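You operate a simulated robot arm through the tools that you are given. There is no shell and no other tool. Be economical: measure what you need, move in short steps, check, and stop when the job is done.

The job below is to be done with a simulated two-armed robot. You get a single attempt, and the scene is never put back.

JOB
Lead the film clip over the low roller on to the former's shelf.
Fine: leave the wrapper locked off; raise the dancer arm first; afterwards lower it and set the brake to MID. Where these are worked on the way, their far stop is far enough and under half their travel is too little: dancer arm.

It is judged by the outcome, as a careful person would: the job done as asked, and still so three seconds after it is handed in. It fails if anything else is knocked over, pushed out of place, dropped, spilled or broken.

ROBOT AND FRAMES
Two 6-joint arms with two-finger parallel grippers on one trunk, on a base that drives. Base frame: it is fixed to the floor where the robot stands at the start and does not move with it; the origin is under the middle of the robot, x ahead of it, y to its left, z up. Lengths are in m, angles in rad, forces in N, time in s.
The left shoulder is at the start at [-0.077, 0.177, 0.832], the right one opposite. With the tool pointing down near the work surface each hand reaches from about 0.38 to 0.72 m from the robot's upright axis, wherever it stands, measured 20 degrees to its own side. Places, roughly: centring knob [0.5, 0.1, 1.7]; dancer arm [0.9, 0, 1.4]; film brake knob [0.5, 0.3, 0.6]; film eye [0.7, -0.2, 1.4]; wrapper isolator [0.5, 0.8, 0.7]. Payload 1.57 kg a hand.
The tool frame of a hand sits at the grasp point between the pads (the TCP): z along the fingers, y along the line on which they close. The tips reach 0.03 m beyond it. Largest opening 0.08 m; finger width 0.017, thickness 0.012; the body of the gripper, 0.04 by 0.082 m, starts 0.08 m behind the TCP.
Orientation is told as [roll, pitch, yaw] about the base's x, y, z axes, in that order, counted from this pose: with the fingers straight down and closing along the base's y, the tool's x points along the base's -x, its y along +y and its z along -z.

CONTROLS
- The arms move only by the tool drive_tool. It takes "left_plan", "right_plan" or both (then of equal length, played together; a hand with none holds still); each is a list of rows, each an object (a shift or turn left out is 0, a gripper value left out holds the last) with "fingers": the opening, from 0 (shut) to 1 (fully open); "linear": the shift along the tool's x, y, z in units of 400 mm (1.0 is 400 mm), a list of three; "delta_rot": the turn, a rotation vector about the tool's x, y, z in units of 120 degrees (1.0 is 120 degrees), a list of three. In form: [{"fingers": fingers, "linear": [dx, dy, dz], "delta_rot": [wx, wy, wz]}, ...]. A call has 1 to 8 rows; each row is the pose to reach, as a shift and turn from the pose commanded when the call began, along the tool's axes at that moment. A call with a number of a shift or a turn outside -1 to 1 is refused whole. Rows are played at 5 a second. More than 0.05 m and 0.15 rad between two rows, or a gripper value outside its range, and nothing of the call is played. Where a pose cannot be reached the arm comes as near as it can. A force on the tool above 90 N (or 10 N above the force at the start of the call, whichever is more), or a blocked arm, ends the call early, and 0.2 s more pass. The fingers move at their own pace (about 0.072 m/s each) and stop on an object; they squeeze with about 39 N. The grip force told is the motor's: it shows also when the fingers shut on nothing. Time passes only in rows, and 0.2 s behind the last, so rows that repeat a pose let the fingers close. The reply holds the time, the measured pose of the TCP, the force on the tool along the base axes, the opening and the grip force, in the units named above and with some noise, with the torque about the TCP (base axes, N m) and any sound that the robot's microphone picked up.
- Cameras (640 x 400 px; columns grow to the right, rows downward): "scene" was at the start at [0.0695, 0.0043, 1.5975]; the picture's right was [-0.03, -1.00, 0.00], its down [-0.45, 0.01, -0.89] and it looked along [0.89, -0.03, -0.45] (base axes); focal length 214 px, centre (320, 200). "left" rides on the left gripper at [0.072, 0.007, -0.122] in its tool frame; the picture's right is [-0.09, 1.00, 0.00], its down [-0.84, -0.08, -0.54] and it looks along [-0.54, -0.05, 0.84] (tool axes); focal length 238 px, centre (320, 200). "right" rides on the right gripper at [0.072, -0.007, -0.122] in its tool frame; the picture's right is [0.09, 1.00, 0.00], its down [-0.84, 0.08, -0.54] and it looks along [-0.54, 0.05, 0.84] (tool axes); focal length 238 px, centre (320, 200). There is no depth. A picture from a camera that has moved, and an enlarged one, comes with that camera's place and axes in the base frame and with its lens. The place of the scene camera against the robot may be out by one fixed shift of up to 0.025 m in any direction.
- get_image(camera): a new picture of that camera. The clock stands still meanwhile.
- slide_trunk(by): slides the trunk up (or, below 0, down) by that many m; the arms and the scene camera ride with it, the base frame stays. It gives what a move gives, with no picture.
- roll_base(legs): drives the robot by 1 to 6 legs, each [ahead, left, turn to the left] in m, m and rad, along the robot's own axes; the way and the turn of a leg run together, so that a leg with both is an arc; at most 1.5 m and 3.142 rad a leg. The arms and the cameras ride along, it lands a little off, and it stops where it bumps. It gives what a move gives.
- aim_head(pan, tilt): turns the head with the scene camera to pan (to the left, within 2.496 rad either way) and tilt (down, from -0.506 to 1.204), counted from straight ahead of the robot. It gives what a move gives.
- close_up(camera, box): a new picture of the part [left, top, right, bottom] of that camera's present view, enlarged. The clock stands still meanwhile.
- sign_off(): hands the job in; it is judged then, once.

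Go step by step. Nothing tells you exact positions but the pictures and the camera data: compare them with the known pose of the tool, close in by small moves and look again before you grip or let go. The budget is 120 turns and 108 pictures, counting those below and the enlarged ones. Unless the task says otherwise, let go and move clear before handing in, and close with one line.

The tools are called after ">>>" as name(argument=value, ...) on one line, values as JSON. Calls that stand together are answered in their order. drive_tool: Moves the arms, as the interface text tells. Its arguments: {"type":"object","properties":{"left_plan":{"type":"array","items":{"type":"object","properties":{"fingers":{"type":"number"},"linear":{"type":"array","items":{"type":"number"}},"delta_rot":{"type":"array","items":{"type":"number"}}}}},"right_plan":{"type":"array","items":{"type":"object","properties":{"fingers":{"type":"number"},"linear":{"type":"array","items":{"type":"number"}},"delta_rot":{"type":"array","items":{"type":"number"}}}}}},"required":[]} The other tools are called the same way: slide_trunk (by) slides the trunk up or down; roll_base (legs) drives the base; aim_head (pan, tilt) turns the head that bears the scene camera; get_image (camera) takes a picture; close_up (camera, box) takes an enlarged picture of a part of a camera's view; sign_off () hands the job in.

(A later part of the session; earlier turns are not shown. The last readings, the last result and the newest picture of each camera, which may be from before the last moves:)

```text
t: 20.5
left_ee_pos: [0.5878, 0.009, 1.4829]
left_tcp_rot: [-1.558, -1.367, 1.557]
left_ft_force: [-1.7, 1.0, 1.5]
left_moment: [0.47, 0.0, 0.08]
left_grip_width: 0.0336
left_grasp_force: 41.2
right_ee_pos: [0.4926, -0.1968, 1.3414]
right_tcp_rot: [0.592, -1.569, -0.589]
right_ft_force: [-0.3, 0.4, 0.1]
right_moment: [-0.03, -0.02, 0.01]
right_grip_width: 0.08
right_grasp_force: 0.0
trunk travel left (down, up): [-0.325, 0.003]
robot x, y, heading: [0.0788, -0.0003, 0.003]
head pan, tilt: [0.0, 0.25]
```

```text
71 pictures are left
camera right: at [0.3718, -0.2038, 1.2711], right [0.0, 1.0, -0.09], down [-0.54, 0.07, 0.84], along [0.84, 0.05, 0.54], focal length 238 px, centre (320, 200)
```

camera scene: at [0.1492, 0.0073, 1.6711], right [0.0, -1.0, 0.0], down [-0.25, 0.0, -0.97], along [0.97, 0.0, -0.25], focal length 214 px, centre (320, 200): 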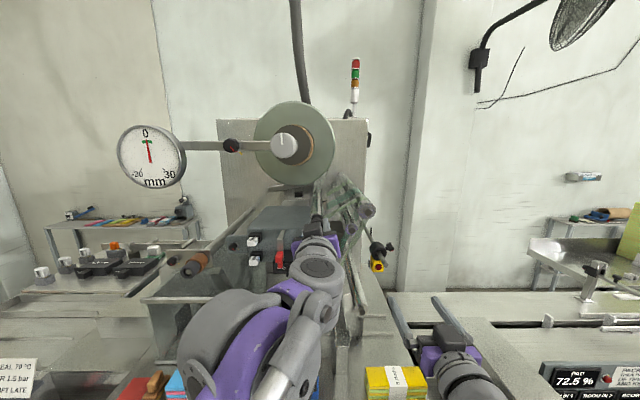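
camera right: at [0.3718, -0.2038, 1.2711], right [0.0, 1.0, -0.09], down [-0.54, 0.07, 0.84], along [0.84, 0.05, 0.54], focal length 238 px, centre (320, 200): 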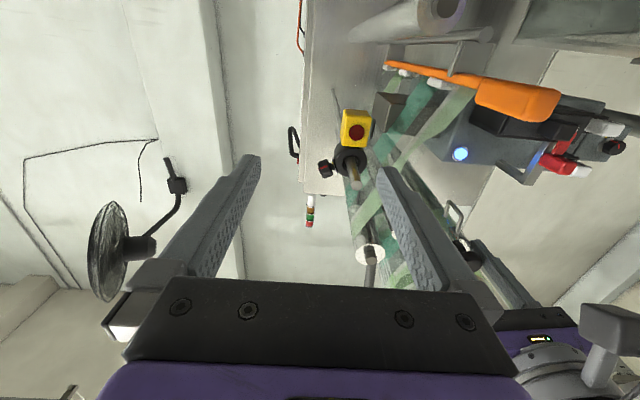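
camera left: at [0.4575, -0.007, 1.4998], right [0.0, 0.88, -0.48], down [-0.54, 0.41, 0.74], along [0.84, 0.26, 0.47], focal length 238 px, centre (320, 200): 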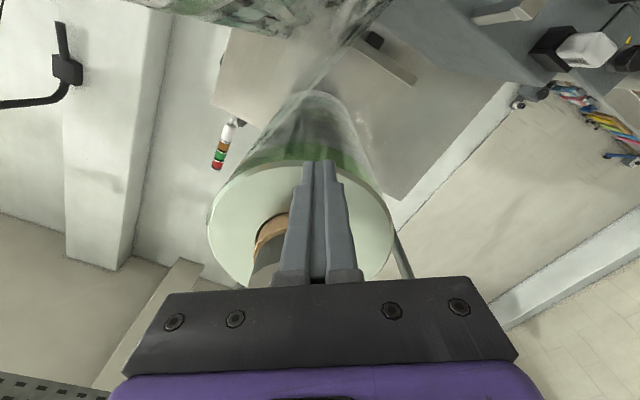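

The grip is firmer (33 mm) and the dancer is rising with almost no load. I'll continue in short steps.

>>> drive_tool(left_plan=[{"linear": [-0.025, 0, 0], "delta_rot": [0, 0, -0.024]}, {"linear": [-0.05, 0.001, 0], "delta_rot": [0, 0, -0.048]}])

>>> drive_tool(left_plan=[{"linear": [-0.02, 0, 0], "delta_rot": [0, 0, -0.019]}, {"linear": [-0.04, 0.001, 0], "delta_rot": [0, 0, -0.038]}])

```text
t: 21.1
left_ee_pos: [0.5911, 0.0118, 1.4996]
left_tcp_rot: [-1.55, -1.265, 1.55]
left_ft_force: [-9.0, 4.4, -38.9]
left_moment: [0.02, 1.16, 0.09]
left_grip_width: 0.0337
left_grasp_force: 41.8
right_ee_pos: [0.4956, -0.1972, 1.3404]
right_tcp_rot: [0.113, -1.568, -0.11]
right_ft_force: [-0.1, 0.9, -0.4]
right_moment: [0.02, 0.03, 0.0]
right_grip_width: 0.0797
right_grasp_force: 0.0
trunk travel left (down, up): [-0.325, 0.003]
robot x, y, heading: [0.0813, 0.0006, 0.004]
head pan, tilt: [0.0, 0.25]
```

```text
t: 21.7
left_ee_pos: [0.5892, 0.0168, 1.5176]
left_tcp_rot: [-1.564, -1.189, 1.565]
left_ft_force: [0.2, 0.1, -1.2]
left_moment: [-0.03, 0.01, 0.0]
left_grip_width: 0.0001
left_grasp_force: 20.7
right_ee_pos: [0.4937, -0.1971, 1.3425]
right_tcp_rot: [0.531, -1.569, -0.527]
right_ft_force: [0.0, -0.6, 0.8]
right_moment: [0.0, -0.02, 0.0]
right_grip_width: 0.0799
right_grasp_force: 0.0
trunk travel left (down, up): [-0.325, 0.003]
robot x, y, heading: [0.0776, -0.0013, -0.004]
head pan, tilt: [0.0, 0.25]
```

At z≈1.50 a 39 N downward force appeared, so that is the top stop (about 0.055 m of travel), and I slid off it. I'll back off, check where the dancer sits and regrip.

>>> drive_tool(left_plan=[{"linear": [0, 0, -0.12], "fingers": 0}, {"linear": [0, 0, -0.245], "fingers": 1}, {"linear": [0.061, 0.014, -0.245], "delta_rot": [0, 0, 0.06]}, {"linear": [0.122, 0.027, -0.245], "delta_rot": [0, 0, 0.12]}, {"linear": [0.183, 0.041, -0.245], "delta_rot": [0, 0, 0.181]}])

>>> close_up(camera="left", box=[220, 50, 420, 175])

```text
t: 22.9
left_ee_pos: [0.4898, 0.0057, 1.4426]
left_tcp_rot: [-0.597, -1.568, 0.595]
left_ft_force: [0.0, 0.3, 0.3]
left_moment: [0.02, 0.01, -0.06]
left_grip_width: 0.0802
left_grasp_force: 0.1
right_ee_pos: [0.4946, -0.1976, 1.3416]
right_tcp_rot: [0.507, -1.569, -0.504]
right_ft_force: [0.0, -0.1, 0.3]
right_moment: [-0.03, 0.0, 0.03]
right_grip_width: 0.08
right_grasp_force: 0.1
trunk travel left (down, up): [-0.325, 0.003]
robot x, y, heading: [0.0805, -0.0033, -0.003]
head pan, tilt: [0.0, 0.25]
```

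```text
3.20 times, centred on (320, 112) of left
camera zoom: at [0.3662, 0.0122, 1.3709], right [0.0, 1.0, 0.09], down [-0.54, -0.08, 0.84], along [0.84, -0.05, 0.54], focal length 763 px, centre (320, 480)
```

zoom: 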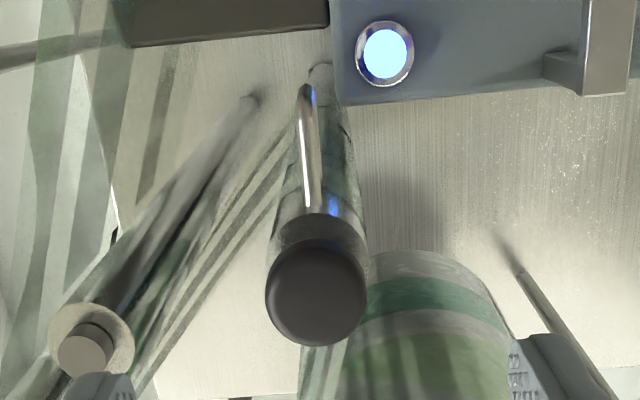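

It is back at rest. I'll regrip deep and raise it just short of the stop, then hold it there.

>>> drive_tool(left_plan=[{"linear": [0, 0, 0.12]}, {"linear": [0, 0, 0.24]}, {"linear": [0, 0, 0.255], "fingers": 0}, {"linear": [0, 0, 0.255], "fingers": 0}, {"linear": [0, 0, 0.255], "fingers": 0}, {"linear": [0, 0, 0.255], "fingers": 0}])

>>> drive_tool(left_plan=[{"linear": [-0.02, 0, 0], "delta_rot": [0, 0, -0.019]}, {"linear": [-0.04, 0, 0], "delta_rot": [0, 0, -0.038]}, {"linear": [-0.06, 0.001, 0], "delta_rot": [0, 0, -0.057]}, {"linear": [-0.08, 0.002, 0], "delta_rot": [0, 0, -0.076]}, {"linear": [-0.1, 0.004, 0], "delta_rot": [0, 0, -0.095]}, {"linear": [-0.12, 0.006, 0], "delta_rot": [0, 0, -0.114]}])

>>> get_image(camera="right")

>>> get_image(camera="scene")

```text
t: 24.3
left_ee_pos: [0.5915, 0.0052, 1.4413]
left_tcp_rot: [-0.875, -1.566, 0.874]
left_ft_force: [-1.1, 1.3, -0.3]
left_moment: [0.05, -0.05, 0.07]
left_grip_width: 0.0334
left_grasp_force: 41.5
right_ee_pos: [0.495, -0.1974, 1.3416]
right_tcp_rot: [0.528, -1.57, -0.527]
right_ft_force: [0.3, -0.4, -0.1]
right_moment: [0.01, -0.02, -0.02]
right_grip_width: 0.0797
right_grasp_force: 0.1
trunk travel left (down, up): [-0.325, 0.003]
robot x, y, heading: [0.0812, 0.0005, -0.006]
head pan, tilt: [0.0, 0.25]
```

```text
t: 25.7
left_ee_pos: [0.5926, 0.0078, 1.4887]
left_tcp_rot: [-1.547, -1.321, 1.547]
left_ft_force: [-14.6, 7.4, -30.6]
left_moment: [-0.01, 0.44, 0.46]
left_grip_width: 0.0335
left_grasp_force: 41.7
right_ee_pos: [0.493, -0.1967, 1.341]
right_tcp_rot: [0.006, -1.567, -0.001]
right_ft_force: [-0.2, -0.7, 0.0]
right_moment: [-0.02, 0.02, 0.02]
right_grip_width: 0.0799
right_grasp_force: 0.0
trunk travel left (down, up): [-0.325, 0.003]
robot x, y, heading: [0.0805, 0.0017, -0.0]
head pan, tilt: [0.0, 0.25]
```

```text
69 pictures are left
camera right: at [0.371, -0.2027, 1.2703], right [0.0, 1.0, -0.09], down [-0.54, 0.08, 0.84], along [0.84, 0.05, 0.54], focal length 238 px, centre (320, 200)
```

right: 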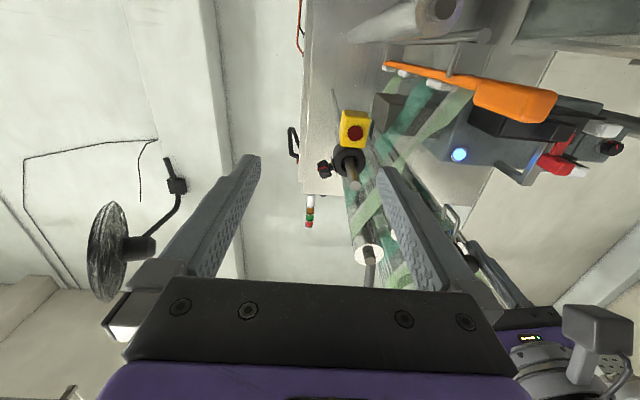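

```text
68 pictures are left
camera scene: at [0.1469, 0.0087, 1.6706], right [0.0, -1.0, 0.0], down [-0.25, 0.0, -0.97], along [0.97, 0.0, -0.25], focal length 214 px, centre (320, 200)
```

scene: 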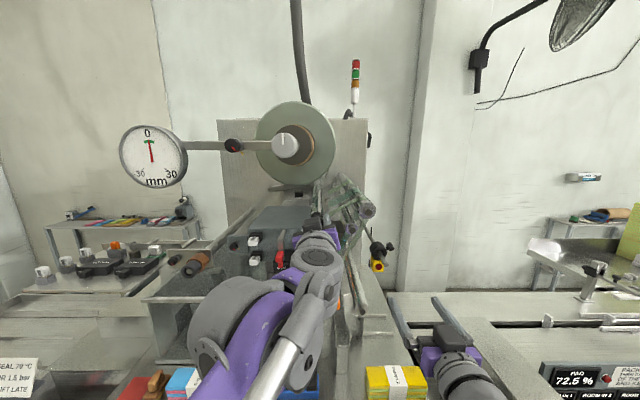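

The dancer is at its top stop (30 N). I'll ease it down 3 mm to relax the force and hold, while rolling the right gripper so it closes vertically on the clip handle.

>>> drive_tool(left_plan=[{"linear": [0.005, 0, 0]}, {"linear": [0.008, 0, 0]}, {"linear": [0.008, 0, 0]}, {"linear": [0.008, 0, 0]}, {"linear": [0.008, 0, 0]}, {"linear": [0.008, 0, 0]}, {"linear": [0.008, 0, 0]}, {"linear": [0.008, 0, 0]}], right_plan=[{"linear": [0.015, 0, -0.005], "delta_rot": [0, 0, -0.07]}, {"linear": [0.03, 0, -0.01], "delta_rot": [0, 0, -0.14]}, {"linear": [0.045, 0, -0.015], "delta_rot": [0, 0, -0.21]}, {"linear": [0.06, 0, -0.02], "delta_rot": [0, 0, -0.28]}, {"linear": [0.075, 0, -0.025], "delta_rot": [0, 0, -0.35]}, {"linear": [0.09, 0, -0.03], "delta_rot": [0, 0, -0.42]}, {"linear": [0.105, 0, -0.035], "delta_rot": [0, 0, -0.49]}, {"linear": [0.12, 0, -0.04], "delta_rot": [0, 0, -0.56]}])

```text
t: 27.5
left_ee_pos: [0.5927, 0.0078, 1.4885]
left_tcp_rot: [-1.562, -1.327, 1.562]
left_ft_force: [-11.1, 6.3, -15.7]
left_moment: [0.06, 0.27, 0.22]
left_grip_width: 0.0334
left_grasp_force: 41.4
right_ee_pos: [0.4748, -0.2086, 1.2942]
right_tcp_rot: [-1.555, -0.397, 1.574]
right_ft_force: [-0.4, 0.2, -0.1]
right_moment: [-0.01, 0.0, 0.01]
right_grip_width: 0.0801
right_grasp_force: 0.1
right hand out of reach, approached as far as the arm can: row 8
trunk travel left (down, up): [-0.325, 0.003]
robot x, y, heading: [0.0767, 0.002, -0.002]
head pan, tilt: [0.0, 0.25]
```

The dancer holds steady with less load. The right roll just hit a limit, so I'll check its orientation.

>>> get_image(camera="right")

```text
67 pictures are left
camera right: at [0.3526, -0.2782, 1.2747], right [-0.02, 0.3, -0.95], down [-0.55, 0.8, 0.26], along [0.84, 0.53, 0.15], focal length 238 px, centre (320, 200)
```

right: 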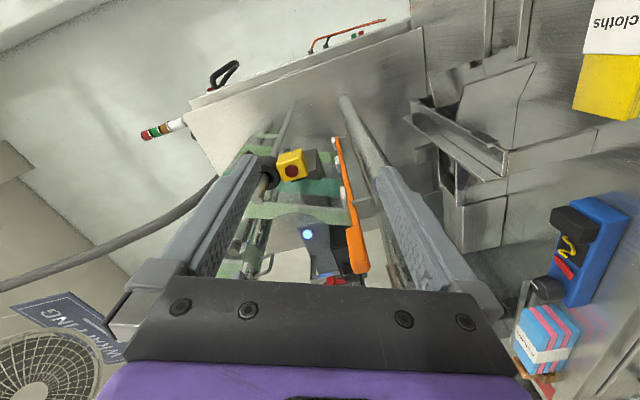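

The roll is at about 67°. I'll try to finish it with a leftward yaw while moving towards the clip.

>>> drive_tool(right_plan=[{"linear": [-0.05, 0.022, -0.012], "delta_rot": [-0.006, -0.04, -0.047]}, {"linear": [-0.1, 0.045, -0.024], "delta_rot": [-0.0125, -0.08, -0.0945]}, {"linear": [-0.155, 0.067, -0.035], "delta_rot": [-0.019, -0.12, -0.142]}, {"linear": [-0.207, 0.089, -0.047], "delta_rot": [-0.025, -0.16, -0.189]}])

>>> get_image(camera="right")

```text
t: 28.5
left_ee_pos: [0.5929, 0.0092, 1.4866]
left_tcp_rot: [-1.563, -1.326, 1.562]
left_ft_force: [-8.3, 8.0, -9.7]
left_moment: [-0.06, 0.17, 0.34]
left_grip_width: 0.0332
left_grasp_force: 41.1
right_ee_pos: [0.4584, -0.1265, 1.2923]
right_tcp_rot: [-1.484, -0.101, 1.837]
right_ft_force: [0.3, -1.6, -0.3]
right_moment: [0.02, -0.01, -0.01]
right_grip_width: 0.0801
right_grasp_force: 0.0
right hand out of reach, approached as far as the arm can: row 1, 2, 3, 4
trunk travel left (down, up): [-0.325, 0.003]
robot x, y, heading: [0.0794, 0.0028, -0.004]
head pan, tilt: [0.0, 0.25]
```

```text
66 pictures are left
camera right: at [0.3602, -0.2284, 1.3042], right [-0.09, -0.01, -1.0], down [-0.75, 0.66, 0.05], along [0.66, 0.75, -0.07], focal length 238 px, centre (320, 200)
```

right: 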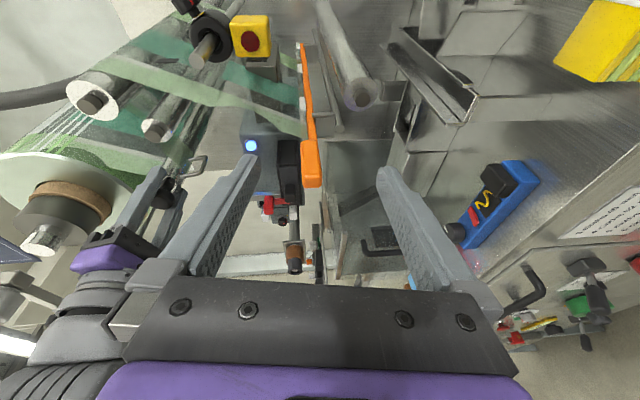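

That is nearly the wanted grip pose, with a clear view of the clip, roller and shelf. I'll move to the pre-grasp, correcting the small tilt.

>>> drive_tool(right_plan=[{"linear": [-0.048, 0, 0.048], "delta_rot": [0.014, -0.002, -0.016]}, {"linear": [-0.097, 0, 0.097], "delta_rot": [0.028, -0.003, -0.033]}, {"linear": [-0.145, 0, 0.145], "delta_rot": [0.042, -0.005, -0.049]}])

>>> get_image(camera="right")

```text
t: 29.3
left_ee_pos: [0.5909, 0.009, 1.4883]
left_tcp_rot: [-1.563, -1.33, 1.563]
left_ft_force: [-8.0, 7.3, -5.7]
left_moment: [0.01, 0.15, 0.23]
left_grip_width: 0.0334
left_grasp_force: 41.4
right_ee_pos: [0.4887, -0.0689, 1.2913]
right_tcp_rot: [-1.508, -0.021, 1.819]
right_ft_force: [0.4, 0.1, -0.1]
right_moment: [0.0, -0.03, 0.0]
right_grip_width: 0.0801
right_grasp_force: 0.1
right hand out of reach, approached as far as the arm can: row 1, 2, 3
trunk travel left (down, up): [-0.325, 0.003]
robot x, y, heading: [0.0782, -0.0018, 0.003]
head pan, tilt: [0.0, 0.25]
```

```text
65 pictures are left
camera right: at [0.3884, -0.1677, 1.3054], right [-0.04, -0.08, -1.0], down [-0.73, 0.68, -0.02], along [0.68, 0.73, -0.09], focal length 238 px, centre (320, 200)
```

right: 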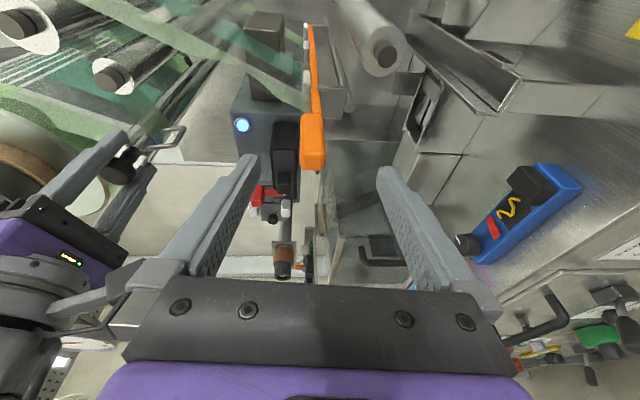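

The pose is good. I'll advance so the handle sits between the pads.

>>> drive_tool(right_plan=[{"linear": [-0.011, -0.006, 0.077], "delta_rot": [0.01, 0, -0.003]}, {"linear": [-0.022, -0.012, 0.154], "delta_rot": [0.02, 0, -0.005]}, {"linear": [-0.033, -0.0175, 0.23], "delta_rot": [0.03, 0, -0.008]}])

>>> get_image(camera="right")

```text
t: 30.1
left_ee_pos: [0.5915, 0.009, 1.488]
left_tcp_rot: [-1.563, -1.326, 1.561]
left_ft_force: [-5.8, 7.7, -3.4]
left_moment: [0.07, 0.27, -0.12]
left_grip_width: 0.033
left_grasp_force: 41.7
right_ee_pos: [0.5851, -0.0162, 1.3012]
right_tcp_rot: [-1.637, 0.018, 1.853]
right_ft_force: [-0.1, 0.2, 0.2]
right_moment: [-0.01, 0.01, 0.0]
right_grip_width: 0.0801
right_grasp_force: 0.1
trunk travel left (down, up): [-0.325, 0.003]
robot x, y, heading: [0.0771, 0.0, 0.004]
head pan, tilt: [0.0, 0.25]
```

```text
64 pictures are left
camera right: at [0.4871, -0.118, 1.302], right [0.09, -0.09, -0.99], down [-0.75, 0.65, -0.13], along [0.66, 0.75, 0.0], focal length 238 px, centre (320, 200)
```

right: 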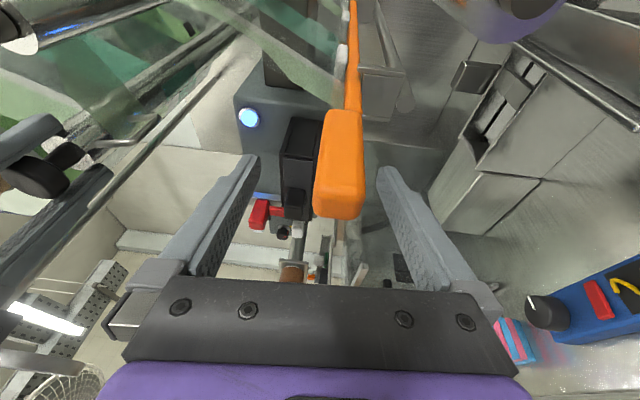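

The hand overshot slightly in y and z (reach correction), so I'll trim it to centre on the handle.

>>> drive_tool(right_plan=[{"linear": [0.018, 0.01, -0.018], "delta_rot": [-0.015, 0, 0.004]}, {"linear": [0.0365, 0.02, -0.0355], "delta_rot": [-0.03, 0, 0.009]}])

>>> get_image(camera="right")

```text
t: 30.7
left_ee_pos: [0.5922, 0.0088, 1.4883]
left_tcp_rot: [-1.562, -1.327, 1.561]
left_ft_force: [-5.9, 6.7, -3.2]
left_moment: [-0.04, 0.06, 0.31]
left_grip_width: 0.0332
left_grasp_force: 41.5
right_ee_pos: [0.5761, -0.0339, 1.2924]
right_tcp_rot: [-1.572, -0.003, 1.851]
right_ft_force: [0.7, -0.2, -0.3]
right_moment: [0.01, -0.03, -0.01]
right_grip_width: 0.08
right_grasp_force: 0.1
trunk travel left (down, up): [-0.325, 0.003]
robot x, y, heading: [0.0812, 0.0013, -0.002]
head pan, tilt: [0.0, 0.25]
```

```text
63 pictures are left
camera right: at [0.4787, -0.1358, 1.3003], right [0.03, -0.09, -1.0], down [-0.75, 0.65, -0.08], along [0.66, 0.75, -0.05], focal length 238 px, centre (320, 200)
```

right: 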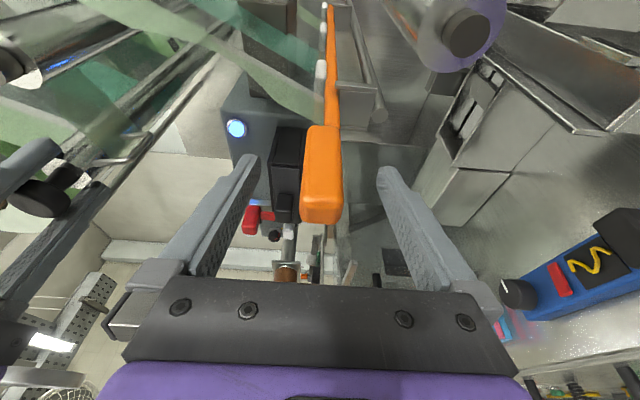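

The handle is centred between the pads, so I'll close on it.

>>> drive_tool(right_plan=[{"fingers": 0}, {"fingers": 0}, {"fingers": 0}, {"fingers": 0}])

>>> get_image(camera="right")

```text
t: 31.7
left_ee_pos: [0.5931, 0.0085, 1.4869]
left_tcp_rot: [-1.561, -1.328, 1.561]
left_ft_force: [-6.2, 8.2, -2.2]
left_moment: [0.03, 0.03, 0.23]
left_grip_width: 0.0334
left_grasp_force: 40.9
right_ee_pos: [0.5764, -0.0343, 1.2937]
right_tcp_rot: [-1.572, -0.001, 1.852]
right_ft_force: [0.4, -0.1, 0.0]
right_moment: [0.0, 0.09, -0.03]
right_grip_width: 0.0233
right_grasp_force: 36.2
trunk travel left (down, up): [-0.325, 0.003]
robot x, y, heading: [0.0798, 0.0023, 0.003]
head pan, tilt: [0.0, 0.25]
```

```text
62 pictures are left
camera right: at [0.4788, -0.1357, 1.3003], right [0.03, -0.09, -1.0], down [-0.75, 0.65, -0.08], along [0.66, 0.75, -0.05], focal length 238 px, centre (320, 200)
```

right: 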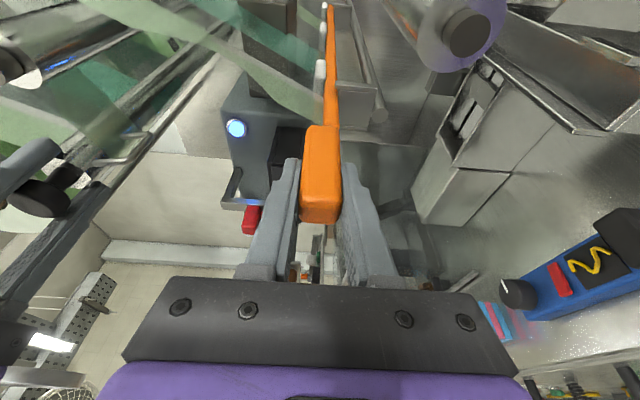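

The handle is gripped (23 mm). I'll lift 15 mm off the rest brackets and check.

>>> drive_tool(right_plan=[{"linear": [0, -0.0125, 0]}, {"linear": [0, -0.025, 0]}, {"linear": [0, -0.0375, 0]}, {"linear": [0, -0.0375, 0]}])

>>> get_image(camera="right")

>>> close_up(camera="left", box=[0, 0, 320, 200])

```text
t: 32.7
left_ee_pos: [0.5913, 0.0083, 1.4881]
left_tcp_rot: [-1.561, -1.326, 1.56]
left_ft_force: [-6.1, 7.6, -2.3]
left_moment: [-0.05, 0.06, 0.26]
left_grip_width: 0.0333
left_grasp_force: 41.6
right_ee_pos: [0.5764, -0.0343, 1.308]
right_tcp_rot: [-1.574, -0.001, 1.852]
right_ft_force: [-0.3, 0.0, -0.4]
right_moment: [0.02, 0.13, 0.04]
right_grip_width: 0.0236
right_grasp_force: 35.4
trunk travel left (down, up): [-0.325, 0.003]
robot x, y, heading: [0.0799, -0.0004, 0.004]
head pan, tilt: [0.0, 0.25]
```

```text
61 pictures are left
camera right: at [0.4786, -0.1362, 1.3153], right [0.03, -0.09, -1.0], down [-0.75, 0.65, -0.08], along [0.66, 0.75, -0.05], focal length 238 px, centre (320, 200)
```

right: 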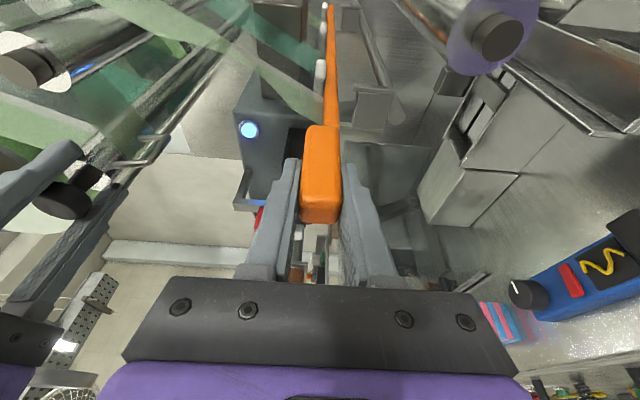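

```text
2.00 times, centred on (160, 100) of left
camera zoom: at [0.4694, -0.0028, 1.4176], right [0.0, 0.99, -0.15], down [-0.54, 0.13, 0.83], along [0.84, 0.08, 0.53], focal length 477 px, centre (640, 400)
```

zoom: 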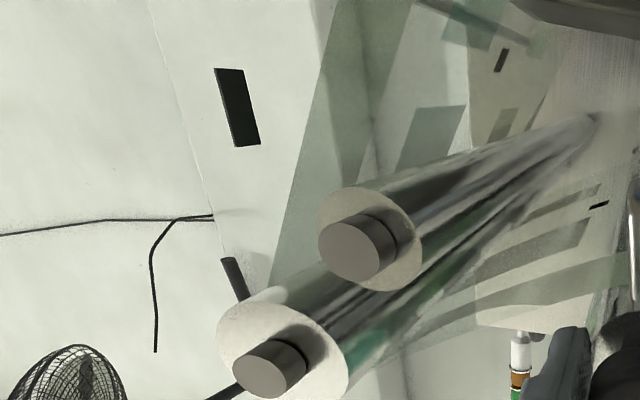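

The clip came off its brackets cleanly. I'll carry it right over the low roller at z≈1.297, below the film eye.

>>> drive_tool(right_plan=[{"linear": [0.063, 0, -0.018]}, {"linear": [0.126, 0.014, -0.037]}, {"linear": [0.188, 0.028, -0.055]}, {"linear": [0.251, 0.028, -0.073]}, {"linear": [0.314, 0.028, -0.092]}])

>>> get_image(camera="right")

>>> get_image(camera="scene")

```text
t: 33.9
left_ee_pos: [0.5923, 0.0082, 1.4881]
left_tcp_rot: [-1.561, -1.327, 1.561]
left_ft_force: [-6.8, 6.5, -2.8]
left_moment: [-0.07, 0.09, 0.33]
left_grip_width: 0.0331
left_grasp_force: 40.8
right_ee_pos: [0.5755, -0.1646, 1.297]
right_tcp_rot: [-1.572, -0.001, 1.852]
right_ft_force: [0.2, 0.0, -0.6]
right_moment: [0.03, 0.18, -0.01]
right_grip_width: 0.0231
right_grasp_force: 35.3
trunk travel left (down, up): [-0.325, 0.003]
robot x, y, heading: [0.0777, -0.0001, 0.001]
head pan, tilt: [0.0, 0.25]
```

```text
59 pictures are left
camera right: at [0.4791, -0.2665, 1.3046], right [0.03, -0.09, -1.0], down [-0.75, 0.65, -0.08], along [0.66, 0.75, -0.05], focal length 238 px, centre (320, 200)
```

right: 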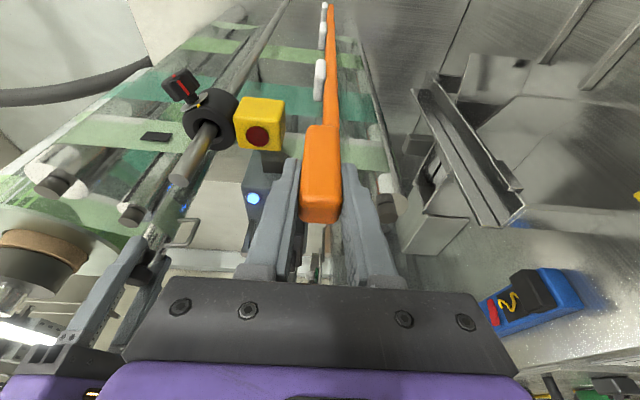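

```text
58 pictures are left
camera scene: at [0.1469, 0.0088, 1.6711], right [0.0, -1.0, 0.0], down [-0.25, 0.0, -0.97], along [0.97, 0.0, -0.25], focal length 214 px, centre (320, 200)
```

scene: 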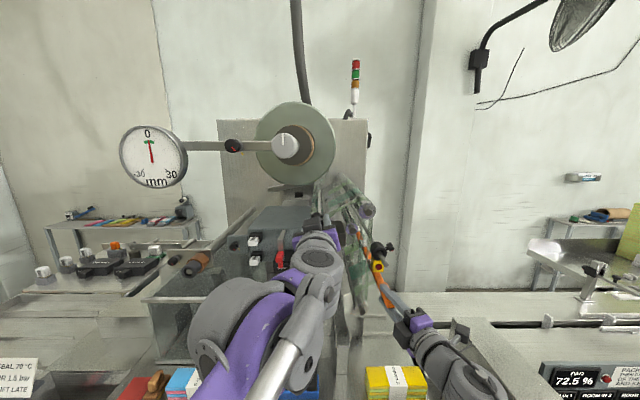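

The clip is now right of the roller, with the film draped over it. I'll zoom on the shelf and former from here to plan the descent.

>>> close_up(camera="right", box=[340, 40, 580, 190])

>>> close_up(camera="scene", box=[320, 200, 440, 275])

```text
2.67 times, centred on (460, 115) of right
camera zoom: at [0.4791, -0.2665, 1.3046], right [0.03, -0.09, -1.0], down [-0.75, 0.65, -0.08], along [0.66, 0.75, -0.05], focal length 636 px, centre (-53, 427)
```

zoom: 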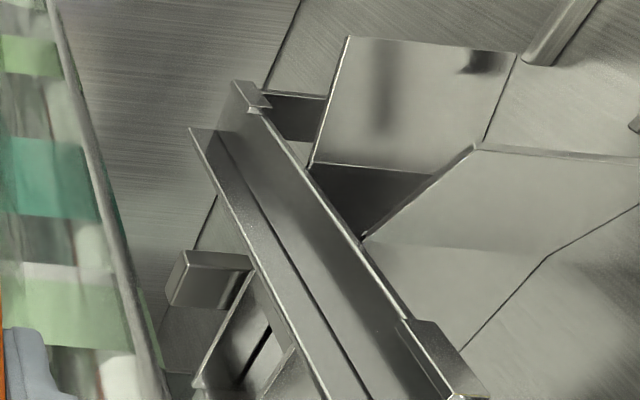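

```text
5.33 times, centred on (380, 238) of scene
camera zoom: at [0.1469, 0.0088, 1.6711], right [0.0, -1.0, 0.0], down [-0.25, 0.0, -0.97], along [0.97, 0.0, -0.25], focal length 1144 px, centre (0, 0)
```

zoom: 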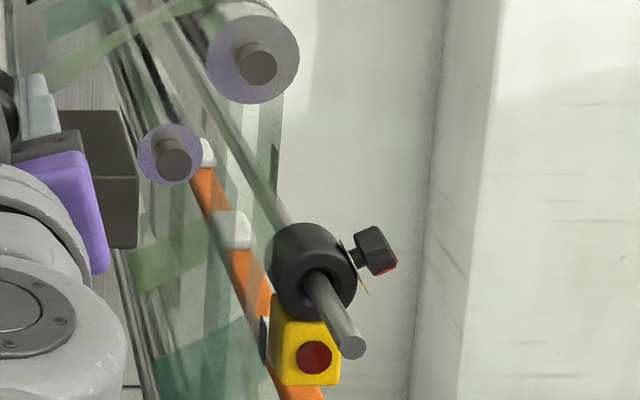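

The former's wings sit low (z≈1.05), so the descent is clear. I'll go straight down on the right side to z≈1.165.

>>> drive_tool(right_plan=[{"linear": [0, 0.066, 0]}, {"linear": [0, 0.132, 0]}, {"linear": [0, 0.198, 0]}, {"linear": [0, 0.264, 0]}, {"linear": [0, 0.33, 0]}, {"linear": [0, 0.33, 0]}])

>>> get_image(camera="right")

>>> get_image(camera="scene")

```text
t: 35.3
left_ee_pos: [0.5926, 0.0081, 1.4878]
left_tcp_rot: [-1.561, -1.328, 1.559]
left_ft_force: [-5.9, 7.1, -2.6]
left_moment: [-0.04, 0.07, 0.27]
left_grip_width: 0.0332
left_grasp_force: 41.4
right_ee_pos: [0.5745, -0.1643, 1.1645]
right_tcp_rot: [-1.572, -0.002, 1.851]
right_ft_force: [0.0, -0.2, -0.7]
right_moment: [-0.01, 0.12, 0.02]
right_grip_width: 0.0237
right_grasp_force: 36.1
trunk travel left (down, up): [-0.325, 0.003]
robot x, y, heading: [0.08, 0.0013, -0.0]
head pan, tilt: [0.0, 0.25]
```

```text
55 pictures are left
camera right: at [0.4778, -0.2664, 1.1721], right [0.03, -0.09, -1.0], down [-0.75, 0.65, -0.08], along [0.66, 0.75, -0.05], focal length 238 px, centre (320, 200)
```

right: 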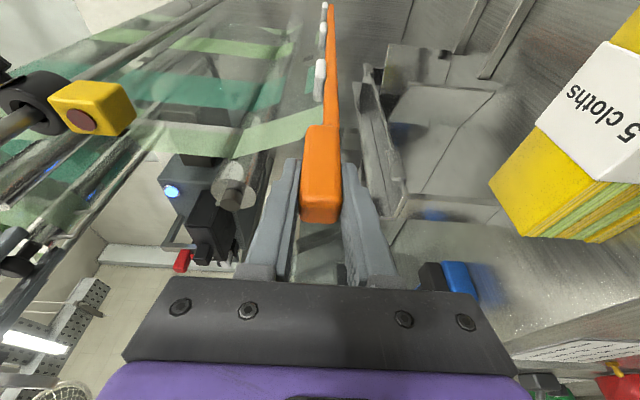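

```text
54 pictures are left
camera scene: at [0.1469, 0.0089, 1.6711], right [0.0, -1.0, 0.0], down [-0.25, 0.0, -0.97], along [0.97, 0.0, -0.25], focal length 214 px, centre (320, 200)
```

scene: 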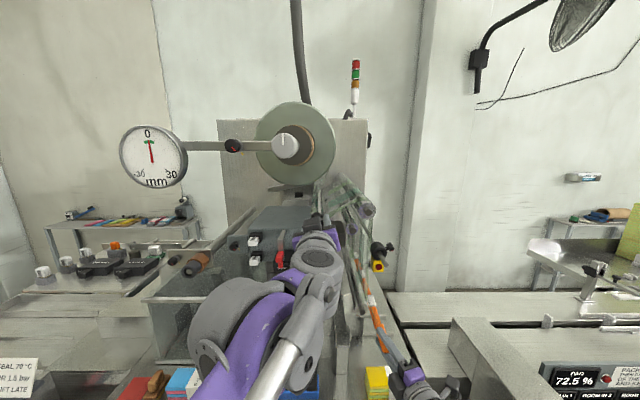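

The film now passes down the roller's right side. I'll zoom on the shelf at this low angle.

>>> close_up(camera="right", box=[300, 40, 460, 140])

>>> close_up(camera="right", box=[330, 130, 460, 230])

```text
4.00 times, centred on (380, 90) of right
camera zoom: at [0.4778, -0.2664, 1.1721], right [0.03, -0.09, -1.0], down [-0.75, 0.65, -0.08], along [0.66, 0.75, -0.05], focal length 953 px, centre (80, 640)
```

zoom: 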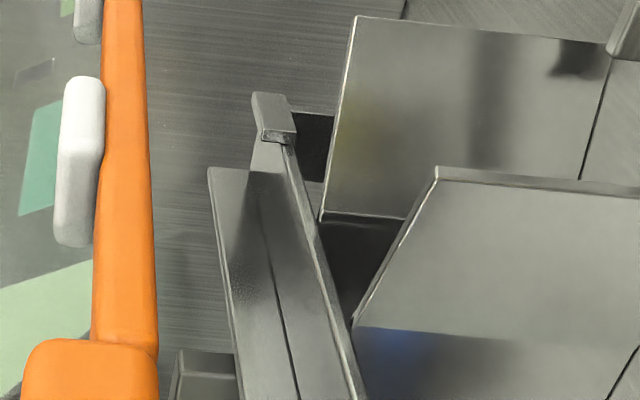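

```text
4.00 times, centred on (395, 180) of right
camera zoom: at [0.4778, -0.2664, 1.1721], right [0.03, -0.09, -1.0], down [-0.75, 0.65, -0.08], along [0.66, 0.75, -0.05], focal length 953 px, centre (20, 280)
```

zoom: 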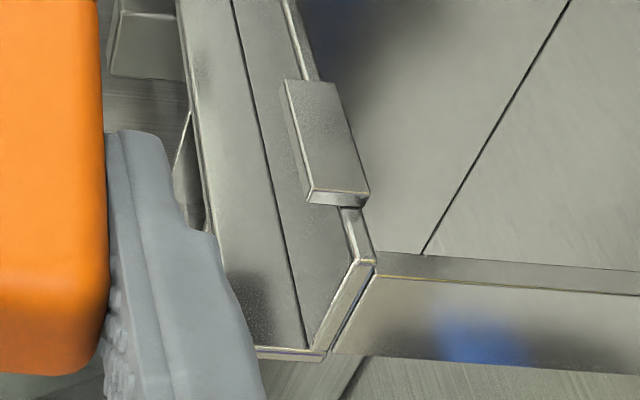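

The shelf's floor is at z≈1.064, with a left wall (top 1.084) and two small retaining blocks on the right edge (top ≈1.076). I'll bring the clip left under the roller to y≈-0.061 at z≈1.14.

>>> drive_tool(right_plan=[{"linear": [0, 0.0625, 0]}, {"linear": [-0.062, 0.0625, 0.019]}, {"linear": [-0.124, 0.0625, 0.037]}, {"linear": [-0.186, 0.0625, 0.056]}, {"linear": [-0.2475, 0.0625, 0.075]}, {"linear": [-0.2475, 0.0625, 0.075]}])

>>> get_image(camera="right")

>>> close_up(camera="right", box=[280, 0, 440, 100])

>>> close_up(camera="right", box=[290, 60, 450, 160])

```text
t: 36.7
left_ee_pos: [0.5918, 0.0082, 1.489]
left_tcp_rot: [-1.56, -1.327, 1.56]
left_ft_force: [-5.3, 7.8, -2.5]
left_moment: [-0.02, 0.06, 0.19]
left_grip_width: 0.0333
left_grasp_force: 41.3
right_ee_pos: [0.5781, -0.0602, 1.1393]
right_tcp_rot: [-1.572, -0.001, 1.853]
right_ft_force: [0.2, -0.3, -1.3]
right_moment: [-0.04, 0.16, 0.0]
right_grip_width: 0.0233
right_grasp_force: 35.3
trunk travel left (down, up): [-0.325, 0.003]
robot x, y, heading: [0.0782, 0.0005, -0.006]
head pan, tilt: [0.0, 0.25]
```

```text
51 pictures are left
camera right: at [0.4803, -0.1624, 1.1467], right [0.03, -0.09, -1.0], down [-0.75, 0.65, -0.08], along [0.66, 0.75, -0.05], focal length 238 px, centre (320, 200)
```

right: 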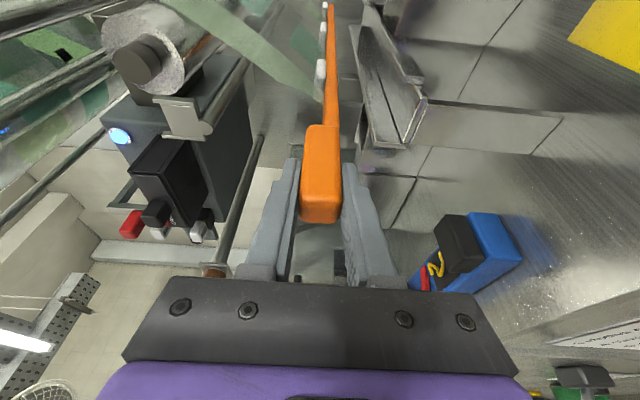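

```text
4.00 times, centred on (360, 50) of right
camera zoom: at [0.4803, -0.1624, 1.1467], right [0.03, -0.09, -1.0], down [-0.75, 0.65, -0.08], along [0.66, 0.75, -0.05], focal length 953 px, centre (160, 800)
```

zoom: 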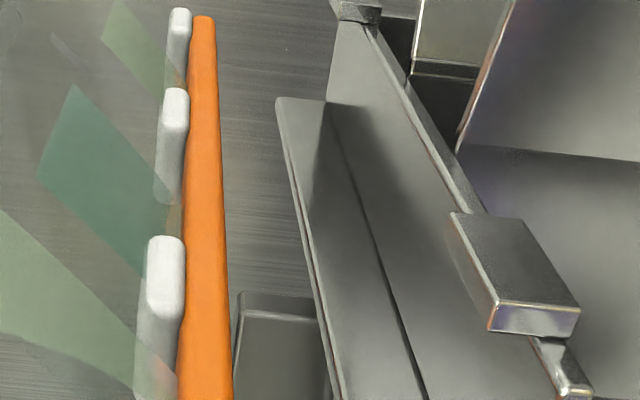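

```text
4.00 times, centred on (370, 110) of right
camera zoom: at [0.4803, -0.1624, 1.1467], right [0.03, -0.09, -1.0], down [-0.75, 0.65, -0.08], along [0.66, 0.75, -0.05], focal length 953 px, centre (120, 560)
```

zoom: 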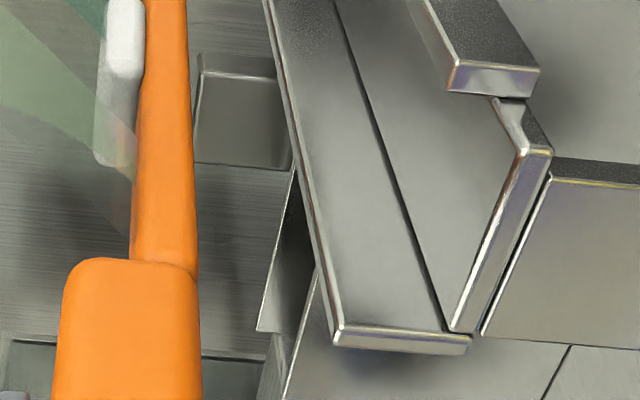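

The channel is y -0.085 to -0.043 and the bar is at y≈-0.062, straight. I'll lower 0.055 first, then creep.

>>> drive_tool(right_plan=[{"linear": [0.005, 0.035, 0]}, {"linear": [0.005, 0.07, 0]}, {"linear": [0.005, 0.105, 0]}, {"linear": [0.005, 0.1375, 0]}, {"linear": [0.005, 0.1375, 0]}])

>>> close_up(camera="right", box=[260, 0, 420, 100])

>>> close_up(camera="right", box=[290, 60, 450, 160])

```text
t: 37.9
left_ee_pos: [0.5923, 0.0085, 1.4862]
left_tcp_rot: [-1.56, -1.325, 1.562]
left_ft_force: [-5.0, 7.3, -3.8]
left_moment: [-0.05, 0.16, 0.21]
left_grip_width: 0.0332
left_grasp_force: 40.8
right_ee_pos: [0.5772, -0.0616, 1.0839]
right_tcp_rot: [-1.572, 0.0, 1.853]
right_ft_force: [0.8, -0.1, 4.2]
right_moment: [-0.05, -0.16, 0.02]
right_grip_width: 0.0235
right_grasp_force: 34.9
trunk travel left (down, up): [-0.325, 0.003]
robot x, y, heading: [0.0781, 0.0024, -0.001]
head pan, tilt: [0.0, 0.25]
```

```text
4.00 times, centred on (340, 50) of right
camera zoom: at [0.4816, -0.1642, 1.0914], right [0.03, -0.09, -1.0], down [-0.75, 0.65, -0.08], along [0.66, 0.75, -0.05], focal length 953 px, centre (240, 800)
```

zoom: 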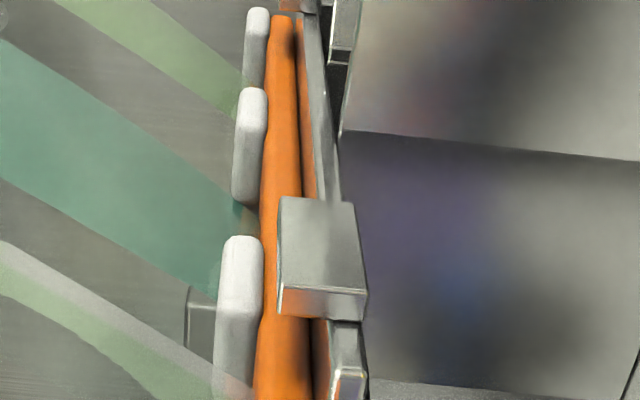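

```text
4.00 times, centred on (370, 110) of right
camera zoom: at [0.4816, -0.1642, 1.0914], right [0.03, -0.09, -1.0], down [-0.75, 0.65, -0.08], along [0.66, 0.75, -0.05], focal length 953 px, centre (120, 560)
```

zoom: 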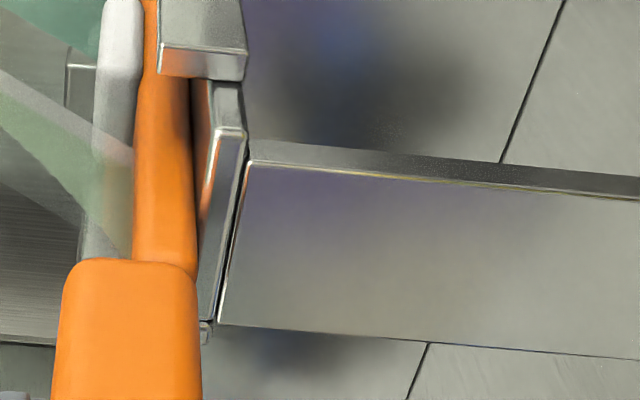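

The far end is touching the floor (4 N) with the bar inside the blocks. I'll creep down the last few millimetres.

>>> drive_tool(right_plan=[{"linear": [0, 0.008, 0]}, {"linear": [0, 0.014, 0]}, {"linear": [0, 0.014, 0]}])

>>> close_up(camera="right", box=[270, 20, 430, 120])

```text
t: 38.7
left_ee_pos: [0.593, 0.0075, 1.4876]
left_tcp_rot: [-1.561, -1.327, 1.562]
left_ft_force: [3.8, 8.0, -10.4]
left_moment: [-0.17, 0.34, 0.27]
left_grip_width: 0.0333
left_grasp_force: 41.4
right_ee_pos: [0.5782, -0.0612, 1.0797]
right_tcp_rot: [-1.575, -0.001, 1.853]
right_ft_force: [-0.7, -2.1, 35.3]
right_moment: [0.2, -2.31, -0.11]
right_grip_width: 0.025
right_grasp_force: 36.6
trunk travel left (down, up): [-0.325, 0.003]
robot x, y, heading: [0.0791, -0.0, -0.003]
head pan, tilt: [0.0, 0.25]
```

```text
4.00 times, centred on (350, 70) of right
camera zoom: at [0.4805, -0.1639, 1.0875], right [0.03, -0.09, -1.0], down [-0.75, 0.65, -0.08], along [0.66, 0.75, -0.05], focal length 953 px, centre (200, 720)
```

zoom: 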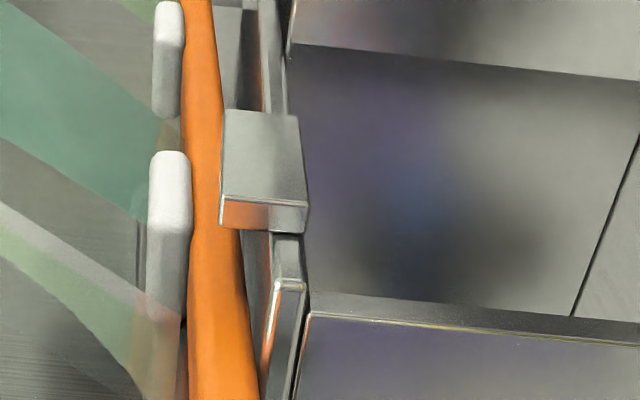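

The bar sits on the shelf floor (35 N press). I'll ease up 2 mm to relax it, then open the fingers.

>>> drive_tool(right_plan=[{"linear": [0, -0.006, 0]}, {"linear": [0, -0.006, 0]}])

>>> close_up(camera="right", box=[270, 0, 430, 100])

```text
t: 39.3
left_ee_pos: [0.5934, 0.0076, 1.4887]
left_tcp_rot: [-1.562, -1.328, 1.56]
left_ft_force: [-1.8, 5.5, -5.1]
left_moment: [0.01, 0.12, 0.18]
left_grip_width: 0.0336
left_grasp_force: 41.1
right_ee_pos: [0.5768, -0.062, 1.0817]
right_tcp_rot: [-1.572, -0.002, 1.854]
right_ft_force: [5.5, 3.1, 20.9]
right_moment: [0.16, -1.42, 0.15]
right_grip_width: 0.024
right_grasp_force: 36.1
trunk travel left (down, up): [-0.325, 0.003]
robot x, y, heading: [0.0791, 0.0016, -0.001]
head pan, tilt: [0.0, 0.25]
```

```text
4.00 times, centred on (350, 50) of right
camera zoom: at [0.4802, -0.1639, 1.0893], right [0.03, -0.09, -1.0], down [-0.75, 0.65, -0.08], along [0.66, 0.75, -0.05], focal length 953 px, centre (200, 800)
```

zoom: 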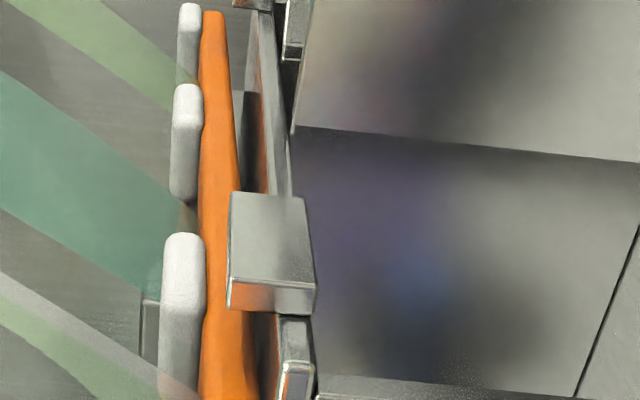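

Pressing has tipped the bar's far end up about 1.5 cm. I'll pitch the hand down slightly while easing up so it lies flat before release.

>>> drive_tool(right_plan=[{"linear": [0, -0.006, 0], "delta_rot": [-0.007, 0, 0.002]}, {"linear": [0, -0.01, 0], "delta_rot": [-0.014, 0, 0.004]}, {"linear": [0, -0.01, 0], "delta_rot": [-0.014, 0, 0.004]}])

>>> close_up(camera="right", box=[270, 0, 430, 100])

```text
t: 40.1
left_ee_pos: [0.5922, 0.0073, 1.4888]
left_tcp_rot: [-1.56, -1.328, 1.561]
left_ft_force: [-1.2, 6.8, -0.4]
left_moment: [0.18, -0.03, 0.27]
left_grip_width: 0.0334
left_grasp_force: 41.7
right_ee_pos: [0.5777, -0.063, 1.0853]
right_tcp_rot: [-1.542, -0.011, 1.849]
right_ft_force: [-0.9, 0.9, 2.9]
right_moment: [0.02, -1.58, -0.1]
right_grip_width: 0.0238
right_grasp_force: 36.0
trunk travel left (down, up): [-0.325, 0.003]
robot x, y, heading: [0.0793, -0.0037, 0.004]
head pan, tilt: [0.0, 0.25]
```

```text
4.00 times, centred on (350, 50) of right
camera zoom: at [0.4801, -0.1642, 1.0962], right [0.0, -0.09, -1.0], down [-0.75, 0.65, -0.05], along [0.66, 0.75, -0.07], focal length 953 px, centre (200, 800)
```

zoom: 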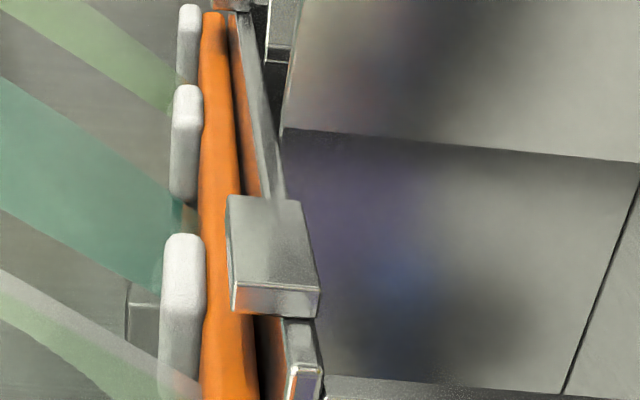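

Now it is nearly flat (light far-end contact). I'll lower 2 mm and release.

>>> drive_tool(right_plan=[{"linear": [0, 0.006, 0]}, {"linear": [0, 0.006, 0], "fingers": 0.36}, {"linear": [0, 0.006, 0], "fingers": 0.42}, {"linear": [0, 0.006, 0], "fingers": 0.6}, {"linear": [0, 0.006, 0], "fingers": 0.8}, {"linear": [0, 0.006, 0], "fingers": 0.8}])

>>> get_image(camera="right")

>>> close_up(camera="right", box=[270, 0, 430, 100])

```text
t: 41.5
left_ee_pos: [0.5918, 0.0086, 1.4877]
left_tcp_rot: [-1.561, -1.326, 1.559]
left_ft_force: [-5.3, 7.1, -3.6]
left_moment: [-0.14, 0.21, 0.2]
left_grip_width: 0.0332
left_grasp_force: 41.5
right_ee_pos: [0.5771, -0.0617, 1.083]
right_tcp_rot: [-1.541, -0.01, 1.854]
right_ft_force: [-0.1, -0.4, 0.2]
right_moment: [0.0, -0.02, 0.02]
right_grip_width: 0.0641
right_grasp_force: 0.1
trunk travel left (down, up): [-0.325, 0.003]
robot x, y, heading: [0.0777, -0.0001, -0.001]
head pan, tilt: [0.0, 0.25]
```

```text
43 pictures are left
camera right: at [0.4804, -0.1634, 1.0936], right [0.0, -0.09, -1.0], down [-0.76, 0.65, -0.05], along [0.66, 0.75, -0.07], focal length 238 px, centre (320, 200)
```

right: 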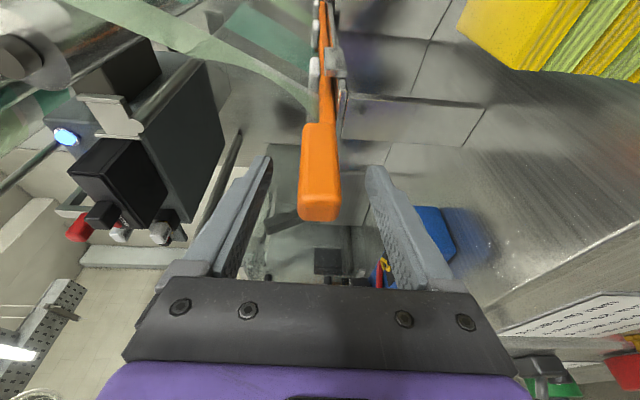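

```text
4.00 times, centred on (350, 50) of right
camera zoom: at [0.4804, -0.1634, 1.0936], right [0.0, -0.09, -1.0], down [-0.76, 0.65, -0.05], along [0.66, 0.75, -0.07], focal length 953 px, centre (200, 800)
```

zoom: 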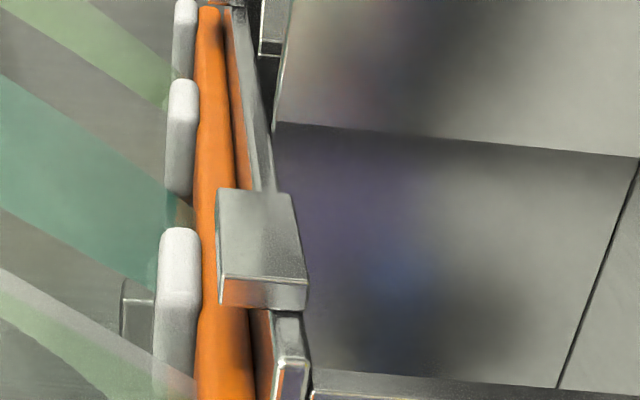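

The clip rests in the channel, free of the fingers. I'll withdraw the right hand, then lower the dancer along its arc.

>>> drive_tool(right_plan=[{"linear": [0, 0, -0.09], "fingers": 0.9}, {"linear": [0, 0, -0.18], "fingers": 0.9}, {"linear": [0.05, 0, -0.27]}, {"linear": [0.12, 0, -0.34]}, {"linear": [0.2, 0, -0.37]}])

>>> drive_tool(left_plan=[{"linear": [0.019, 0.003, 0], "delta_rot": [0, 0, 0.019]}, {"linear": [0.039, 0.006, 0], "delta_rot": [0, 0, 0.038]}, {"linear": [0.058, 0.009, 0], "delta_rot": [0, 0, 0.057]}, {"linear": [0.077, 0.013, 0], "delta_rot": [0, 0, 0.076]}, {"linear": [0.097, 0.016, 0], "delta_rot": [0, 0, 0.095]}, {"linear": [0.113, 0.019, 0], "delta_rot": [0, 0, 0.114]}, {"linear": [0.113, 0.019, 0], "delta_rot": [0, 0, 0.114]}])

>>> get_image(camera="right")

```text
t: 42.7
left_ee_pos: [0.5921, 0.0082, 1.4873]
left_tcp_rot: [-1.56, -1.328, 1.561]
left_ft_force: [-4.8, 6.5, -1.4]
left_moment: [-0.05, 0.09, 0.43]
left_grip_width: 0.0335
left_grasp_force: 41.2
right_ee_pos: [0.4602, -0.1812, 1.0858]
right_tcp_rot: [-1.542, -0.011, 1.851]
right_ft_force: [-0.4, -0.5, 0.0]
right_moment: [-0.01, 0.01, 0.02]
right_grip_width: 0.0719
right_grasp_force: 0.0
trunk travel left (down, up): [-0.325, 0.003]
robot x, y, heading: [0.0772, 0.0025, 0.002]
head pan, tilt: [0.0, 0.25]
```

```text
t: 44.3
left_ee_pos: [0.5932, 0.004, 1.4434]
left_tcp_rot: [-0.896, -1.568, 0.895]
left_ft_force: [-4.8, 4.0, -2.4]
left_moment: [-0.31, 0.34, 0.19]
left_grip_width: 0.0331
left_grasp_force: 41.2
right_ee_pos: [0.4607, -0.181, 1.0854]
right_tcp_rot: [-1.543, -0.012, 1.851]
right_ft_force: [0.0, 0.1, 0.1]
right_moment: [0.01, -0.01, 0.0]
right_grip_width: 0.0722
right_grasp_force: 0.2
trunk travel left (down, up): [-0.325, 0.003]
robot x, y, heading: [0.0756, 0.0012, -0.004]
head pan, tilt: [0.0, 0.25]
```

```text
41 pictures are left
camera right: at [0.3637, -0.2834, 1.0964], right [0.0, -0.09, -1.0], down [-0.76, 0.65, -0.05], along [0.66, 0.75, -0.07], focal length 238 px, centre (320, 200)
```

right: 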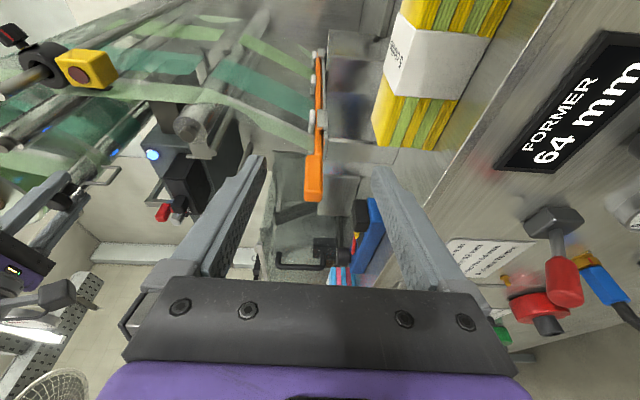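

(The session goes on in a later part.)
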